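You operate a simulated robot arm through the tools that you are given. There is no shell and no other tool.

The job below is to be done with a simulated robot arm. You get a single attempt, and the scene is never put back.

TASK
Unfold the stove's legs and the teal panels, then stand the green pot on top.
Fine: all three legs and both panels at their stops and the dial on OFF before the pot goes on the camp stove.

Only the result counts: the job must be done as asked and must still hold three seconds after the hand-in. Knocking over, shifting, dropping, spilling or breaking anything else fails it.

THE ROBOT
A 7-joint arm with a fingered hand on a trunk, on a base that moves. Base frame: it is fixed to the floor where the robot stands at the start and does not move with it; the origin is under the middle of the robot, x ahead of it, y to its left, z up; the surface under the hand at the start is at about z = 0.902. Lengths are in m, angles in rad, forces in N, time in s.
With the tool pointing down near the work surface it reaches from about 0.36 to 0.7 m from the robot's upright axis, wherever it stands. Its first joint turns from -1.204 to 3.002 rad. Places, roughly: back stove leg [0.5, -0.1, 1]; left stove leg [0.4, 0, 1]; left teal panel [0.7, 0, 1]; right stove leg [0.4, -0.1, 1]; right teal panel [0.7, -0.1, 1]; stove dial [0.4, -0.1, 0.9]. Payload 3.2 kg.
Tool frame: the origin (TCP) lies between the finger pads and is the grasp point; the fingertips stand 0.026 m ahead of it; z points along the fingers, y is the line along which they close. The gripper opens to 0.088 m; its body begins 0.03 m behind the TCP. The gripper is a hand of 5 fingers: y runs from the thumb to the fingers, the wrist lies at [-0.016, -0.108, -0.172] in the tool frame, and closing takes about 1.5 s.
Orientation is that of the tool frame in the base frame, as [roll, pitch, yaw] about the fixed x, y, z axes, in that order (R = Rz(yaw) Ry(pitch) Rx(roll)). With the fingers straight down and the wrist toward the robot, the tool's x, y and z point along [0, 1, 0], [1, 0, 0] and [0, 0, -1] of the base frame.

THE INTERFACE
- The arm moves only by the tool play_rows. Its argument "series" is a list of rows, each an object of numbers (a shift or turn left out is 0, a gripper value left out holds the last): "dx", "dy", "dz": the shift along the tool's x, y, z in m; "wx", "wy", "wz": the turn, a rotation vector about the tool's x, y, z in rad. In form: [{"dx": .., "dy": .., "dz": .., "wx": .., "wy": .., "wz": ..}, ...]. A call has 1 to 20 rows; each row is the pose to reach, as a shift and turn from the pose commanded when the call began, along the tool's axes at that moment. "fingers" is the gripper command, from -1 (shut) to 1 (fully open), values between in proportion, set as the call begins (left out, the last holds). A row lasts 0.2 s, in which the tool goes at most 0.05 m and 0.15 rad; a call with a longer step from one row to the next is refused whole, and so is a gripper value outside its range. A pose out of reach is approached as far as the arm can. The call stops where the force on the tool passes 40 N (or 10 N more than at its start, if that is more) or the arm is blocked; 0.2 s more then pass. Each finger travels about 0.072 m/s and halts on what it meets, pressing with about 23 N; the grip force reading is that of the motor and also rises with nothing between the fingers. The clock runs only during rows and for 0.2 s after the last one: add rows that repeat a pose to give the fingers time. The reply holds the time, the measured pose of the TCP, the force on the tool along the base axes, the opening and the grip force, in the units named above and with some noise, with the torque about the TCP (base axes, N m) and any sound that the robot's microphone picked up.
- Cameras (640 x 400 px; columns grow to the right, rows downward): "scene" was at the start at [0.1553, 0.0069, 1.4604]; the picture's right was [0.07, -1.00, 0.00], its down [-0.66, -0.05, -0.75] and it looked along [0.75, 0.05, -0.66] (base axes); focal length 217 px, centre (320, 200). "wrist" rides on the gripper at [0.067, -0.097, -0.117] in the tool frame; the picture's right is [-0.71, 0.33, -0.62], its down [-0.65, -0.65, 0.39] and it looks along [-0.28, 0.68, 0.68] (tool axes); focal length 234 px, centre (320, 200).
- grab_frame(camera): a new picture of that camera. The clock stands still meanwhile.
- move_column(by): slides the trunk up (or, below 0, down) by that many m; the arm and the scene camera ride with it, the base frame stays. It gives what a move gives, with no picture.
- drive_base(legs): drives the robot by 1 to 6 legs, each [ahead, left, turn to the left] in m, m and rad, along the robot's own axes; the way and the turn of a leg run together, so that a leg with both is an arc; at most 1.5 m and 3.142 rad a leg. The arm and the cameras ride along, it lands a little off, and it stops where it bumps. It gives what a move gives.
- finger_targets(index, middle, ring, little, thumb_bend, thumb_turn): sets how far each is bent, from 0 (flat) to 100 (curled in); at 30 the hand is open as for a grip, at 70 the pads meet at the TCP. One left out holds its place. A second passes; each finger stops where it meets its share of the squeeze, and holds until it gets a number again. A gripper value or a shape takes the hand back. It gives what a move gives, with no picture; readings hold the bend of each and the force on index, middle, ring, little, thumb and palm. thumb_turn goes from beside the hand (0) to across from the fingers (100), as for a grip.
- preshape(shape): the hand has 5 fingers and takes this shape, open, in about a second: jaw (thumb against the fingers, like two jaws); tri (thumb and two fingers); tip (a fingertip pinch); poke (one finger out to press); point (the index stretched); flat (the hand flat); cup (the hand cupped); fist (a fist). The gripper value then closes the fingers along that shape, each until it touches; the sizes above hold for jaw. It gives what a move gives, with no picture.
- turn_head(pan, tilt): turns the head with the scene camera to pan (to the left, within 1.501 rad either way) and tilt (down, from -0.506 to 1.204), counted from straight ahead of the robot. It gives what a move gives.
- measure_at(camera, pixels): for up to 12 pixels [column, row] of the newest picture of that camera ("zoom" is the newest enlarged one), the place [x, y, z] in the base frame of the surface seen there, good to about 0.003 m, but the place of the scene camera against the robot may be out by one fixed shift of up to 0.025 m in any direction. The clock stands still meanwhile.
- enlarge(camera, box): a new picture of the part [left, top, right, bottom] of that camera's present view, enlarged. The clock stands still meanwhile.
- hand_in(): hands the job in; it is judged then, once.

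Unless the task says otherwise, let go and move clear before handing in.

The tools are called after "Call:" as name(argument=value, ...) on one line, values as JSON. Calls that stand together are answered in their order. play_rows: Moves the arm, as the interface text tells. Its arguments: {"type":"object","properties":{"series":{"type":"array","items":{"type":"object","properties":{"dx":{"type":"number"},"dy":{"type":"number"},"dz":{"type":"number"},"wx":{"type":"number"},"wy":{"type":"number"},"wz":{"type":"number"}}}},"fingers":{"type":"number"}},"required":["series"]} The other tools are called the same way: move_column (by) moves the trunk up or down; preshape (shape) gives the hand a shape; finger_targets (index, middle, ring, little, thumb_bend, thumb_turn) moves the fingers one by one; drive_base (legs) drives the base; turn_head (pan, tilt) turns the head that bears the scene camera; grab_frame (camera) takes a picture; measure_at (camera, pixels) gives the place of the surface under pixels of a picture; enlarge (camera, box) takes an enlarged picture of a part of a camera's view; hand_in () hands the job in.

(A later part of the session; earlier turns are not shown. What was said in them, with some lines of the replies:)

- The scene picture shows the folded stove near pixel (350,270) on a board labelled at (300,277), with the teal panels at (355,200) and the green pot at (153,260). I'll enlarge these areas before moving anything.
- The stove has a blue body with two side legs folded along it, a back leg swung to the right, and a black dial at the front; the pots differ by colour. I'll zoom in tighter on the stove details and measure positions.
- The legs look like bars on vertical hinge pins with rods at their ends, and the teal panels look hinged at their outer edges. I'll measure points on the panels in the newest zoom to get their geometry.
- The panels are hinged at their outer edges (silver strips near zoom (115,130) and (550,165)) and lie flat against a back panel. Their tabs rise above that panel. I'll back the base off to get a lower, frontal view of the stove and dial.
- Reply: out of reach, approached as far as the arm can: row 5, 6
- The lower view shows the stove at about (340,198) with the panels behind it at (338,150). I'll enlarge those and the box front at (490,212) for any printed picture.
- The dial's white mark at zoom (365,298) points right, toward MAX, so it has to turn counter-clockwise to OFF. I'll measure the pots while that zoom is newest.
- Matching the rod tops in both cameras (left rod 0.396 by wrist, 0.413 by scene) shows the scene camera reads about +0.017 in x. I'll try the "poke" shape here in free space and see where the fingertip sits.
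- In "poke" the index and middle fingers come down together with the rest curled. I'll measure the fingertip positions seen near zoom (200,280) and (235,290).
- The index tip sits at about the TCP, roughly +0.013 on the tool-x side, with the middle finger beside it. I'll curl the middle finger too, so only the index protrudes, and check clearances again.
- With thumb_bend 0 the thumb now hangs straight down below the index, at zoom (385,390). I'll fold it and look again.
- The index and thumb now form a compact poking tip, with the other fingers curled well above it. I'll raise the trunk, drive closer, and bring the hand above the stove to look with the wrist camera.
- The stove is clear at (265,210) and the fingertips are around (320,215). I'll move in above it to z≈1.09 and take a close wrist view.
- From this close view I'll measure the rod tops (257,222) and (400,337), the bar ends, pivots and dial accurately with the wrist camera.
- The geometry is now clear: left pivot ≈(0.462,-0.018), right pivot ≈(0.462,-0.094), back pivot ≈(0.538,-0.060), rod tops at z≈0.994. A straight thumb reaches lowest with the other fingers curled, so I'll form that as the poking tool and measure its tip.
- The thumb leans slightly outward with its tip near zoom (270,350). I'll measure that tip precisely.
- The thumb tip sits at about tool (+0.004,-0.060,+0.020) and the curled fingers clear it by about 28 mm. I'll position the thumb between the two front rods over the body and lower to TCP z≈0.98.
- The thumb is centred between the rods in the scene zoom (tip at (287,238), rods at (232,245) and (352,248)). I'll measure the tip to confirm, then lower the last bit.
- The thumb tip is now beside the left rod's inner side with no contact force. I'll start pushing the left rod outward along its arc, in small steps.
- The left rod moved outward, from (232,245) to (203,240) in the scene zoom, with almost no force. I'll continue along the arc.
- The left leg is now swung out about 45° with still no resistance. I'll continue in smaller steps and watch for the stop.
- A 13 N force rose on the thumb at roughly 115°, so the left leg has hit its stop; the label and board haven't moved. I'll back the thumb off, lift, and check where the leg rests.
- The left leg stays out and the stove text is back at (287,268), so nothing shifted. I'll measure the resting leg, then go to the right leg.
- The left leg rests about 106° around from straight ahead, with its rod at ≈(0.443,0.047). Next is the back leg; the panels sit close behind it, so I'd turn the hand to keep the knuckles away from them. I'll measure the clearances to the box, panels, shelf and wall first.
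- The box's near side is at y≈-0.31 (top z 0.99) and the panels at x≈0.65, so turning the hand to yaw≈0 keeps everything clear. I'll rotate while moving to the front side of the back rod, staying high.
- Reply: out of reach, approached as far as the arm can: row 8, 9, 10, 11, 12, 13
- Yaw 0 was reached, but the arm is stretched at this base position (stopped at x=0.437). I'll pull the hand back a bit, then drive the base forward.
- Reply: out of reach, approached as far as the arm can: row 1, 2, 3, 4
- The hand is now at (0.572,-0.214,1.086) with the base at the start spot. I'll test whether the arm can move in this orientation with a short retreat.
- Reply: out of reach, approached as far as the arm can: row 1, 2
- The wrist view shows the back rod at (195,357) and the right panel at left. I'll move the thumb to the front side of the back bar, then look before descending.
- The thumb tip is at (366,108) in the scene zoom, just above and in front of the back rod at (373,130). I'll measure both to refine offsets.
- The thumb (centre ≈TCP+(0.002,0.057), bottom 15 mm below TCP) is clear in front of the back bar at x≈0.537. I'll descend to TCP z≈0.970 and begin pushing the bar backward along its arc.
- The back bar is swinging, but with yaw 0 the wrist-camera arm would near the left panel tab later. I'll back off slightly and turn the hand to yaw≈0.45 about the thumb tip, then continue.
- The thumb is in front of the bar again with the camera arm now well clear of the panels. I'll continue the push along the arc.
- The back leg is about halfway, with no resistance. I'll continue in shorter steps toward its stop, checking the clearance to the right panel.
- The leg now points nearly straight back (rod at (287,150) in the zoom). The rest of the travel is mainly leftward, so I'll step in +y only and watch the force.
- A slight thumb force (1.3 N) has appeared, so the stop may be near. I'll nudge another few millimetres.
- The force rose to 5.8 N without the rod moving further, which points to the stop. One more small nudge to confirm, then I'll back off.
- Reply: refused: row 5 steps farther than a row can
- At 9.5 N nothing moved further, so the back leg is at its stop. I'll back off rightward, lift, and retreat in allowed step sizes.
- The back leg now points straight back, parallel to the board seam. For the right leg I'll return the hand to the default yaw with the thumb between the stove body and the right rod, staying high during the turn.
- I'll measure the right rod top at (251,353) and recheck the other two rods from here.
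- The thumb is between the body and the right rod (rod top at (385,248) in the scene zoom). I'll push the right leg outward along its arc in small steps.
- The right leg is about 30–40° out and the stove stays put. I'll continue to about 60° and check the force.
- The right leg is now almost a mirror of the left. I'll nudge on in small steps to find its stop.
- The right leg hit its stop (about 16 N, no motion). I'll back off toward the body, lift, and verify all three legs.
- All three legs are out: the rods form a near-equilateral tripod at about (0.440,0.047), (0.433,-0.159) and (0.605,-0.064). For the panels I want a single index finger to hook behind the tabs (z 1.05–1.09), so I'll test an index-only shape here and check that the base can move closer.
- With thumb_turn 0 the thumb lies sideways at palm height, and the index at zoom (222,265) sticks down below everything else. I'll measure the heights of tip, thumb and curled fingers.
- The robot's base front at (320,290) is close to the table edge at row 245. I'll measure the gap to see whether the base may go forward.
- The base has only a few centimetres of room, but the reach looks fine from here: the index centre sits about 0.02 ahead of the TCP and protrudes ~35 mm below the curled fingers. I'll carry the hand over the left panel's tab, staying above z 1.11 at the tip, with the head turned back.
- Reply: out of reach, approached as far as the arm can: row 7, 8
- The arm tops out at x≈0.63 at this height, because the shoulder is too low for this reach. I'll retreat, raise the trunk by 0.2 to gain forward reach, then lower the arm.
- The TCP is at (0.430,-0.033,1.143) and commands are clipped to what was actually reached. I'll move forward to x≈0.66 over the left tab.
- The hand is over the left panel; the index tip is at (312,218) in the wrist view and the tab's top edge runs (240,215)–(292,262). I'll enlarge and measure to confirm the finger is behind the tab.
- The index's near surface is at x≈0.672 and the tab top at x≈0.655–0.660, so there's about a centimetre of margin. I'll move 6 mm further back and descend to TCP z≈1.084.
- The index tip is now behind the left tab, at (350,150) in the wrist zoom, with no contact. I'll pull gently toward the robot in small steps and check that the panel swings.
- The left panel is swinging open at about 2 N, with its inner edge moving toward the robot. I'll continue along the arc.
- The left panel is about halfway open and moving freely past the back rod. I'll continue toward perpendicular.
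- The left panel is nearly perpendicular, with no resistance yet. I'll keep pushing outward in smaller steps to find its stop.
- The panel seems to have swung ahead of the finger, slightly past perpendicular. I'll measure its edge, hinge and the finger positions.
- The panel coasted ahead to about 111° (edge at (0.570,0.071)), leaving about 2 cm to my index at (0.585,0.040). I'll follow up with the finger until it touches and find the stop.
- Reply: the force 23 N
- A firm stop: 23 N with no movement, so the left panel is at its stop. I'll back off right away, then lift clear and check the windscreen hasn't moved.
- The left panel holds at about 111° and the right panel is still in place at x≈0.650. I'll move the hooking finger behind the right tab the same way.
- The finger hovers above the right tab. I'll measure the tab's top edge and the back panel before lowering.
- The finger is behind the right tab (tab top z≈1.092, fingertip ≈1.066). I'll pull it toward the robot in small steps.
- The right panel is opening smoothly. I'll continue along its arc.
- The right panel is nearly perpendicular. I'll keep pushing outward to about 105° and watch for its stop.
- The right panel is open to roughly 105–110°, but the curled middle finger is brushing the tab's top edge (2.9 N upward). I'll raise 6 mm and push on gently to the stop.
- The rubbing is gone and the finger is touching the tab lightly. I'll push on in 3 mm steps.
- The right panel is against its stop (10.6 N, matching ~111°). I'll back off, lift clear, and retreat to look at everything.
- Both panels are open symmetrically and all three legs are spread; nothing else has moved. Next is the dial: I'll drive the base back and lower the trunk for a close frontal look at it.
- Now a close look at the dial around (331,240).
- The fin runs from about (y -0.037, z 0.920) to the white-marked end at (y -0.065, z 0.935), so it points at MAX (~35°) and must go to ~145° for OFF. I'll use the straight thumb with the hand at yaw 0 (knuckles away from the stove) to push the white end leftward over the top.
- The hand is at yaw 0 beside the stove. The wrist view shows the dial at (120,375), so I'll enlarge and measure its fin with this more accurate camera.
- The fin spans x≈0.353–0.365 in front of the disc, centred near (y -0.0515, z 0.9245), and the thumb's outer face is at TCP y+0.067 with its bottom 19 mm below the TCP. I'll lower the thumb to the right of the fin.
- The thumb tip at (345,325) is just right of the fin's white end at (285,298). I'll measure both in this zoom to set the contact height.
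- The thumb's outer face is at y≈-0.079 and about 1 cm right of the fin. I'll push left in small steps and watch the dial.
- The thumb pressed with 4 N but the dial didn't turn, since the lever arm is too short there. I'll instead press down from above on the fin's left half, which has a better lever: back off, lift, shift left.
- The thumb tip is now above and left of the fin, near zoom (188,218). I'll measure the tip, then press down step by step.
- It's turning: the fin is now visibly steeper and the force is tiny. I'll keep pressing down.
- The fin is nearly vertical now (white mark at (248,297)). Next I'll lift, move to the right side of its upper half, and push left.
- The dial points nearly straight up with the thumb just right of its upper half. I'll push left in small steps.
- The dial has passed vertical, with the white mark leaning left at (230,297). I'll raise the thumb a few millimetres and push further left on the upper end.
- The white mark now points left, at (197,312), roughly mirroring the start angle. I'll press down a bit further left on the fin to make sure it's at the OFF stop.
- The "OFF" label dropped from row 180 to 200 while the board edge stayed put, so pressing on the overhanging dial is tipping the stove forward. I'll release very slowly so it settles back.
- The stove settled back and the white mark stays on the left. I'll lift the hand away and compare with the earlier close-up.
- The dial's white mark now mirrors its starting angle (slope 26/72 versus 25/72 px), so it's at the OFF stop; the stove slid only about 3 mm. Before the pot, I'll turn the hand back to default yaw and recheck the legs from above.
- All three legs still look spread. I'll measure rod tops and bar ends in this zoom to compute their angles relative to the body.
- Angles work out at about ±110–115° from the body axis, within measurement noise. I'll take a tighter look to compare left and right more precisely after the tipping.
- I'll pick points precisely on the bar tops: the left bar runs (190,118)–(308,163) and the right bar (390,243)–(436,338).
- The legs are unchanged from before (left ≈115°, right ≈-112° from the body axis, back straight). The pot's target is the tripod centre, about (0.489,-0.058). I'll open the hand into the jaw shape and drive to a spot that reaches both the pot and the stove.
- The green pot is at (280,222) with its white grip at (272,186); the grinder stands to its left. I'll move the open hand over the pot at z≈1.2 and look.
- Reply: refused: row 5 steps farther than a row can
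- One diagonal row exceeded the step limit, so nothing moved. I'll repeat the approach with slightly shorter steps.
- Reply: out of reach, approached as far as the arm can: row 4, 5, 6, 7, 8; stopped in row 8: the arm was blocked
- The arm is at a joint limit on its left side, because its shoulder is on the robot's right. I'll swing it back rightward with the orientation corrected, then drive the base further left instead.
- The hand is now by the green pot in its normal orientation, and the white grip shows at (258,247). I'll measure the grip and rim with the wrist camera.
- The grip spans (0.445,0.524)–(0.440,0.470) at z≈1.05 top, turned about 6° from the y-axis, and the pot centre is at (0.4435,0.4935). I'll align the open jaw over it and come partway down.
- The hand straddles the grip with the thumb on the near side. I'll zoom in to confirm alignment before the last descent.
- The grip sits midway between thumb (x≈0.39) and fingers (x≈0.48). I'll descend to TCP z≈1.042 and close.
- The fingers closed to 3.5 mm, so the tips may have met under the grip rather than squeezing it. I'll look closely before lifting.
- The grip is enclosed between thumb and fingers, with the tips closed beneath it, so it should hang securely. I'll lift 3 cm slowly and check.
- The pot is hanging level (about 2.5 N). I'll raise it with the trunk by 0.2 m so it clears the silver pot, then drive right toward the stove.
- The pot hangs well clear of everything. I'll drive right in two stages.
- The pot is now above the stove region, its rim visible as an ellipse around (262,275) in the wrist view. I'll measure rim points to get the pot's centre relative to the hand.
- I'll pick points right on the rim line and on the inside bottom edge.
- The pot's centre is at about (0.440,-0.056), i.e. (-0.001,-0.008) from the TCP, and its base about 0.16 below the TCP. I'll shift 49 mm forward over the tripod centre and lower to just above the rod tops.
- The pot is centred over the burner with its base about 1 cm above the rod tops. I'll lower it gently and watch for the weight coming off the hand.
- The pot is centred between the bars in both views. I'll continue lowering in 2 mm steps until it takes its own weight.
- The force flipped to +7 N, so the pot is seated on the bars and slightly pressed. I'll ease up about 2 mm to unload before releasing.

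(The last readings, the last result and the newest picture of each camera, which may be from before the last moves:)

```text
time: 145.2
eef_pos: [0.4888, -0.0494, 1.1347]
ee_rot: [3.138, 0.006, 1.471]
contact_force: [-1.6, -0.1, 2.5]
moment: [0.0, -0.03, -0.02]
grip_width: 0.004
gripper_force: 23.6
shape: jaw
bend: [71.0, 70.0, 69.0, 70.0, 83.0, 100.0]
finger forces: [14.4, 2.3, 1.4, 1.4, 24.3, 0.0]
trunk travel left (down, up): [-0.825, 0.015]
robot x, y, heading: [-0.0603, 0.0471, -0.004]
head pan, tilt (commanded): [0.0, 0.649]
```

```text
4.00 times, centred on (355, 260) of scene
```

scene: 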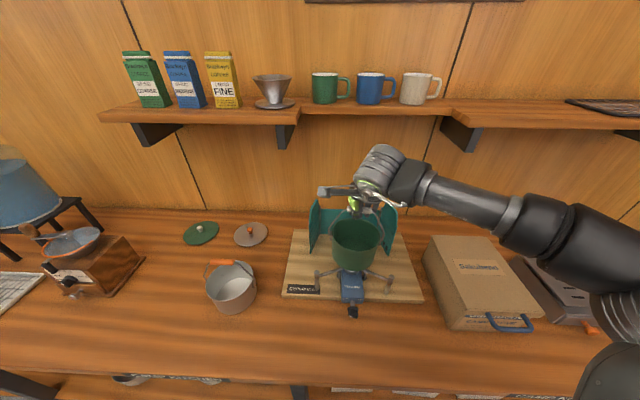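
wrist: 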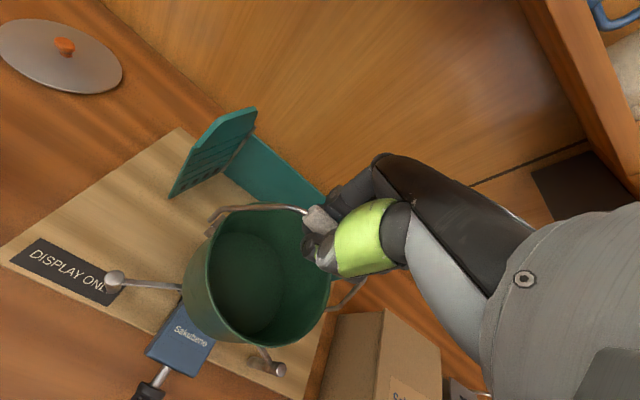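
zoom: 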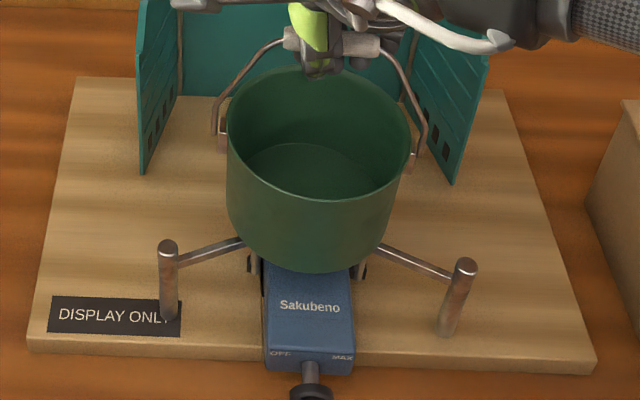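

Still about 2.5 N of downward press. I'll ease up one more millimetre, then open the hand gradually.

Call:
play_rows(series=[{"dz": -0.001}, {"dz": -0.001}])

Call:
play_rows(fingers=-0.6, series=[{}, {}, {}, {}])

Call:
enlarge(camera="scene", box=[300, 210, 410, 310])

```text
time: 145.8
eef_pos: [0.4897, -0.0506, 1.1352]
ee_rot: [3.138, 0.006, 1.471]
contact_force: [-0.6, 0.1, -2.2]
moment: [0.06, 0.0, 0.05]
grip_width: 0.0037
gripper_force: 23.1
shape: jaw
bend: [71.0, 70.0, 69.0, 70.0, 83.0, 100.0]
finger forces: [14.9, 2.7, 1.6, 1.4, 23.6, 0.1]
trunk travel left (down, up): [-0.825, 0.015]
robot x, y, heading: [-0.0553, 0.0434, -0.002]
head pan, tilt (commanded): [0.0, 0.649]
```

```text
time: 146.8
eef_pos: [0.49, -0.0507, 1.1369]
ee_rot: [3.137, 0.006, 1.471]
contact_force: [0.3, 1.1, -0.3]
moment: [0.03, -0.02, 0.0]
grip_width: 0.0176
gripper_force: 0.0
shape: jaw
bend: [62.0, 57.0, 72.0, 61.0, 48.0, 100.0]
finger forces: [0.0, 0.0, 0.0, 0.0, 0.5, 0.0]
trunk travel left (down, up): [-0.825, 0.015]
robot x, y, heading: [-0.0567, 0.043, -0.005]
head pan, tilt (commanded): [0.0, 0.649]
```

```text
4.00 times, centred on (355, 260) of scene
```

zoom: 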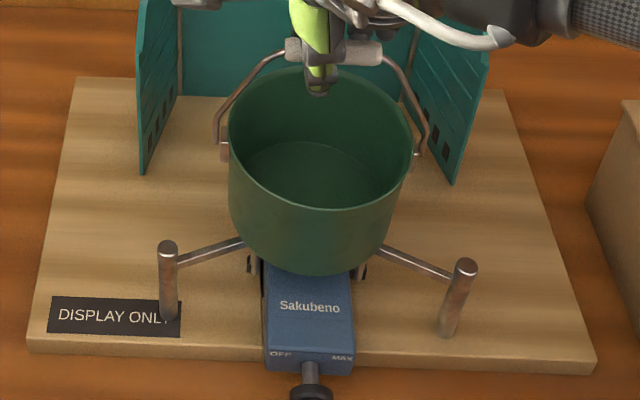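

The pot rests steadily with the grip released (grip force 0). I'll open fully and then lift straight up.

Call:
play_rows(fingers=0.2, series=[{}, {}, {}, {}])

Call:
play_rows(fingers=1, series=[{}, {}, {}, {}, {}, {}])

Call:
enlarge(camera="scene", box=[300, 180, 410, 310])

Call:
grab_frame(camera="wrist")

```text
time: 147.8
eef_pos: [0.4893, -0.05, 1.1356]
ee_rot: [3.137, 0.005, 1.471]
contact_force: [0.3, -0.2, 0.6]
moment: [-0.02, -0.02, 0.01]
grip_width: 0.0521
gripper_force: 0.1
shape: jaw
bend: [46.0, 39.0, 72.0, 44.0, 10.0, 99.0]
finger forces: [0.1, 0.1, 0.0, 0.1, 0.1, 0.1]
trunk travel left (down, up): [-0.825, 0.015]
robot x, y, heading: [-0.0576, 0.0481, -0.005]
head pan, tilt (commanded): [0.0, 0.649]
```

```text
time: 149.2
eef_pos: [0.4887, -0.0499, 1.1351]
ee_rot: [3.138, 0.004, 1.471]
contact_force: [-0.1, -0.3, -0.1]
moment: [-0.02, 0.01, -0.03]
grip_width: 0.0877
gripper_force: 0.1
shape: jaw
bend: [30.0, 30.0, 30.0, 30.0, 30.0, 97.0]
finger forces: [0.1, 0.0, 0.0, 0.0, 0.0, 0.0]
trunk travel left (down, up): [-0.825, 0.015]
robot x, y, heading: [-0.0588, 0.0474, -0.007]
head pan, tilt (commanded): [0.0, 0.649]
```

```text
3.08 times, centred on (355, 245) of scene
```

zoom: 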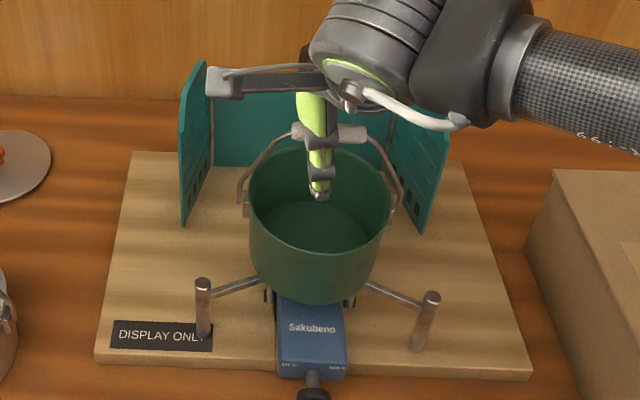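

```text
taken
```

wrist: 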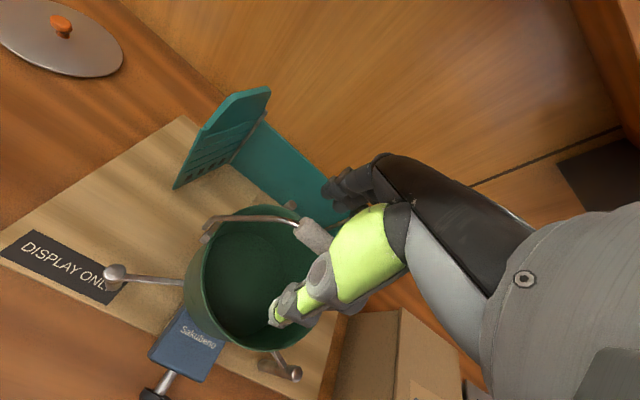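

The bail stays upright and free between the open fingers. I'll rise straight up, then back away.

Call:
play_rows(series=[{"dz": -0.02}, {"dz": -0.05}, {"dz": -0.09}, {"dz": -0.13}, {"dz": -0.13, "dy": -0.04}, {"dz": -0.13, "dy": -0.08}, {"dz": -0.13, "dy": -0.1, "dx": -0.03}, {"dz": -0.13, "dy": -0.11, "dx": -0.07}, {"dz": -0.13, "dy": -0.11, "dx": -0.11}, {"dz": -0.13, "dy": -0.11, "dx": -0.15}, {"dz": -0.13, "dy": -0.11, "dx": -0.15}])

Call:
grab_frame(camera="scene")

Call:
enlarge(camera="scene", box=[280, 190, 430, 320])

Call:
grab_frame(camera="wrist")

```text
time: 151.6
eef_pos: [0.3654, -0.187, 1.2649]
ee_rot: [3.137, 0.008, 1.471]
contact_force: [-0.6, 0.6, 0.4]
moment: [-0.01, 0.03, 0.0]
grip_width: 0.0882
gripper_force: 0.1
shape: jaw
bend: [30.0, 30.0, 30.0, 30.0, 30.0, 97.0]
finger forces: [0.1, 0.1, 0.1, 0.0, 0.1, 0.1]
trunk travel left (down, up): [-0.825, 0.015]
robot x, y, heading: [-0.0567, 0.0409, -0.006]
head pan, tilt (commanded): [0.0, 0.649]
```

```text
taken
```

scene: 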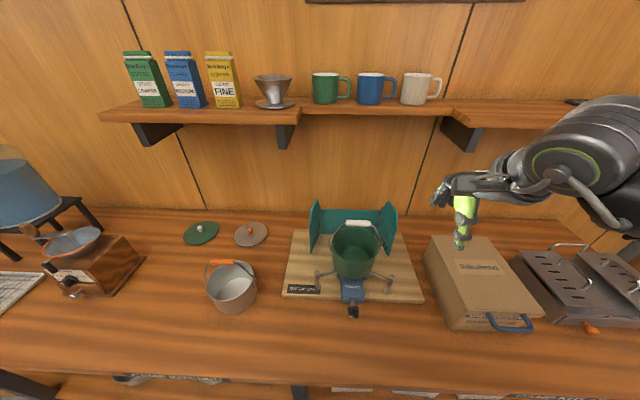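

```text
3.08 times, centred on (355, 255) of scene
```

zoom: 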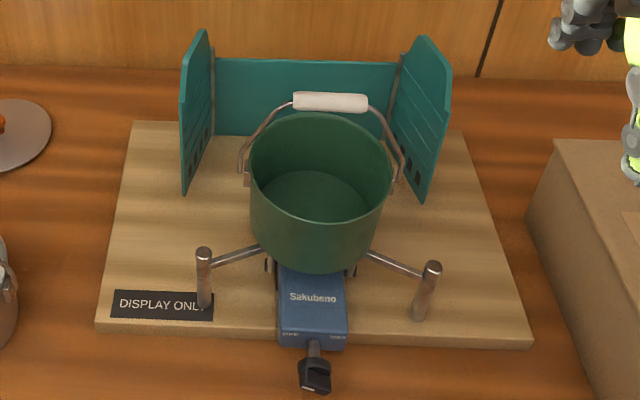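

```text
taken
```

wrist: 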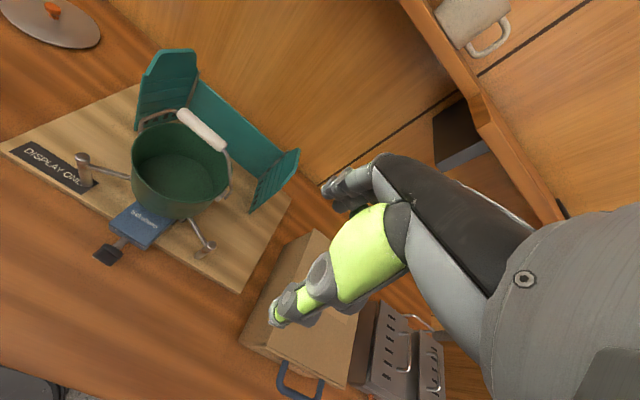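

The green pot is standing level on the stove between the open panels, with the hand clear. I'll do a final close check of the dial, legs and pot support.

Call:
enlarge(camera="scene", box=[330, 280, 376, 320])

Call:
enlarge(camera="wrist", box=[40, 60, 320, 290])

Call:
measure_at(camera="wrist", pixels=[[82, 160], [210, 245], [100, 172], [115, 177], [200, 228], [192, 212], [135, 200], [230, 175], [180, 130], [165, 213], [180, 180], [295, 152]])

```text
10.00 times, centred on (353, 300) of scene
```

zoom: 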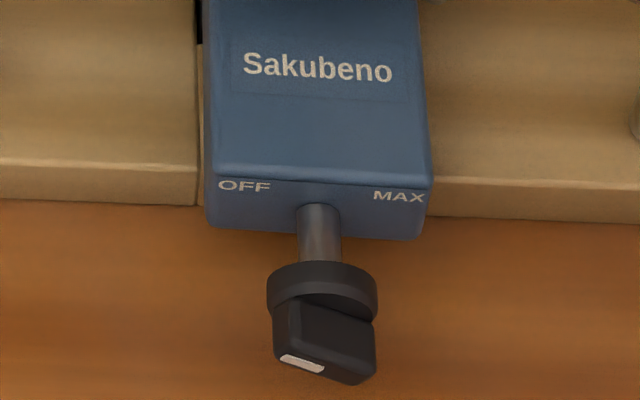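

```text
1.74 times, centred on (180, 175) of wrist
```

zoom: 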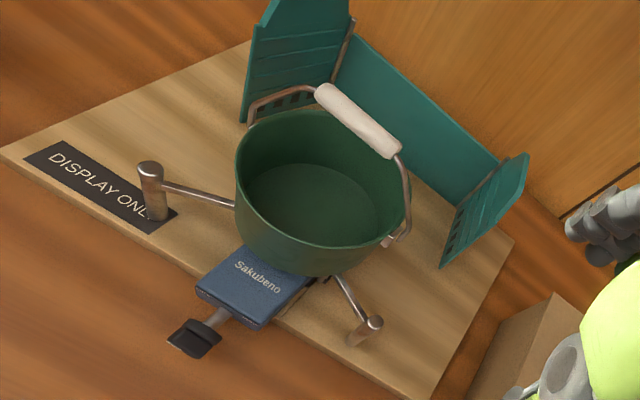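

```text
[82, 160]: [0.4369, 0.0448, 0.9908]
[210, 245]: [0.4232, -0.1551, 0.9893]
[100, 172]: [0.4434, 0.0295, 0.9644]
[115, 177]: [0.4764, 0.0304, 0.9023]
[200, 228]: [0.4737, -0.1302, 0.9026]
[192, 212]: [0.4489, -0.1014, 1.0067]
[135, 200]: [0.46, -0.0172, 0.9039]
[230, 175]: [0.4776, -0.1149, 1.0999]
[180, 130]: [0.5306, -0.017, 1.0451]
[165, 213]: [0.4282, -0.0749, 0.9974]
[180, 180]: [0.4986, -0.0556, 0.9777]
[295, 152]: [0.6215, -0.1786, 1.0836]
```

Everything checks out. The dial's mark is on the OFF side, and both front rods are symmetric about the body. The back leg is straight, both panels are out, and the pot's inner bottom at z≈0.978 sits on the bars at 0.974. The hand is clear, so I'm handing in.

Call:
hand_in()

```text
The job is handed in.
```

The stove's three legs and both teal panels are unfolded, the dial is on OFF, and the green pot is standing on top. The job is handed in; I don't have the verdict.

- **Legs:** each was pushed until it stopped moving under 9–17 N. The two front legs ended up symmetric about the body and the back one points straight back.
- **Panels:** both swung out to about 111° and were pushed against firm stops. The left one took 23 N, which is harder than I intended, but the windscreen showed no movement.
- **Dial:** it started pointing at MAX and is now at the mirror-image angle on the OFF side. I took that as the OFF stop because it would not turn further when pressed.
- **Pot:** it rests level on the three leg bars, centred over the burner, with its handle upright. I put it on after everything else was set, and the hand is clear.

**Stove shift:** pressing on the dial tipped the stove forward slightly, because the dial overhangs the board. I let it down slowly and it settled back on its feet, about 3 mm from where it was. The legs kept their angles.

Nothing else on the table was touched or moved.
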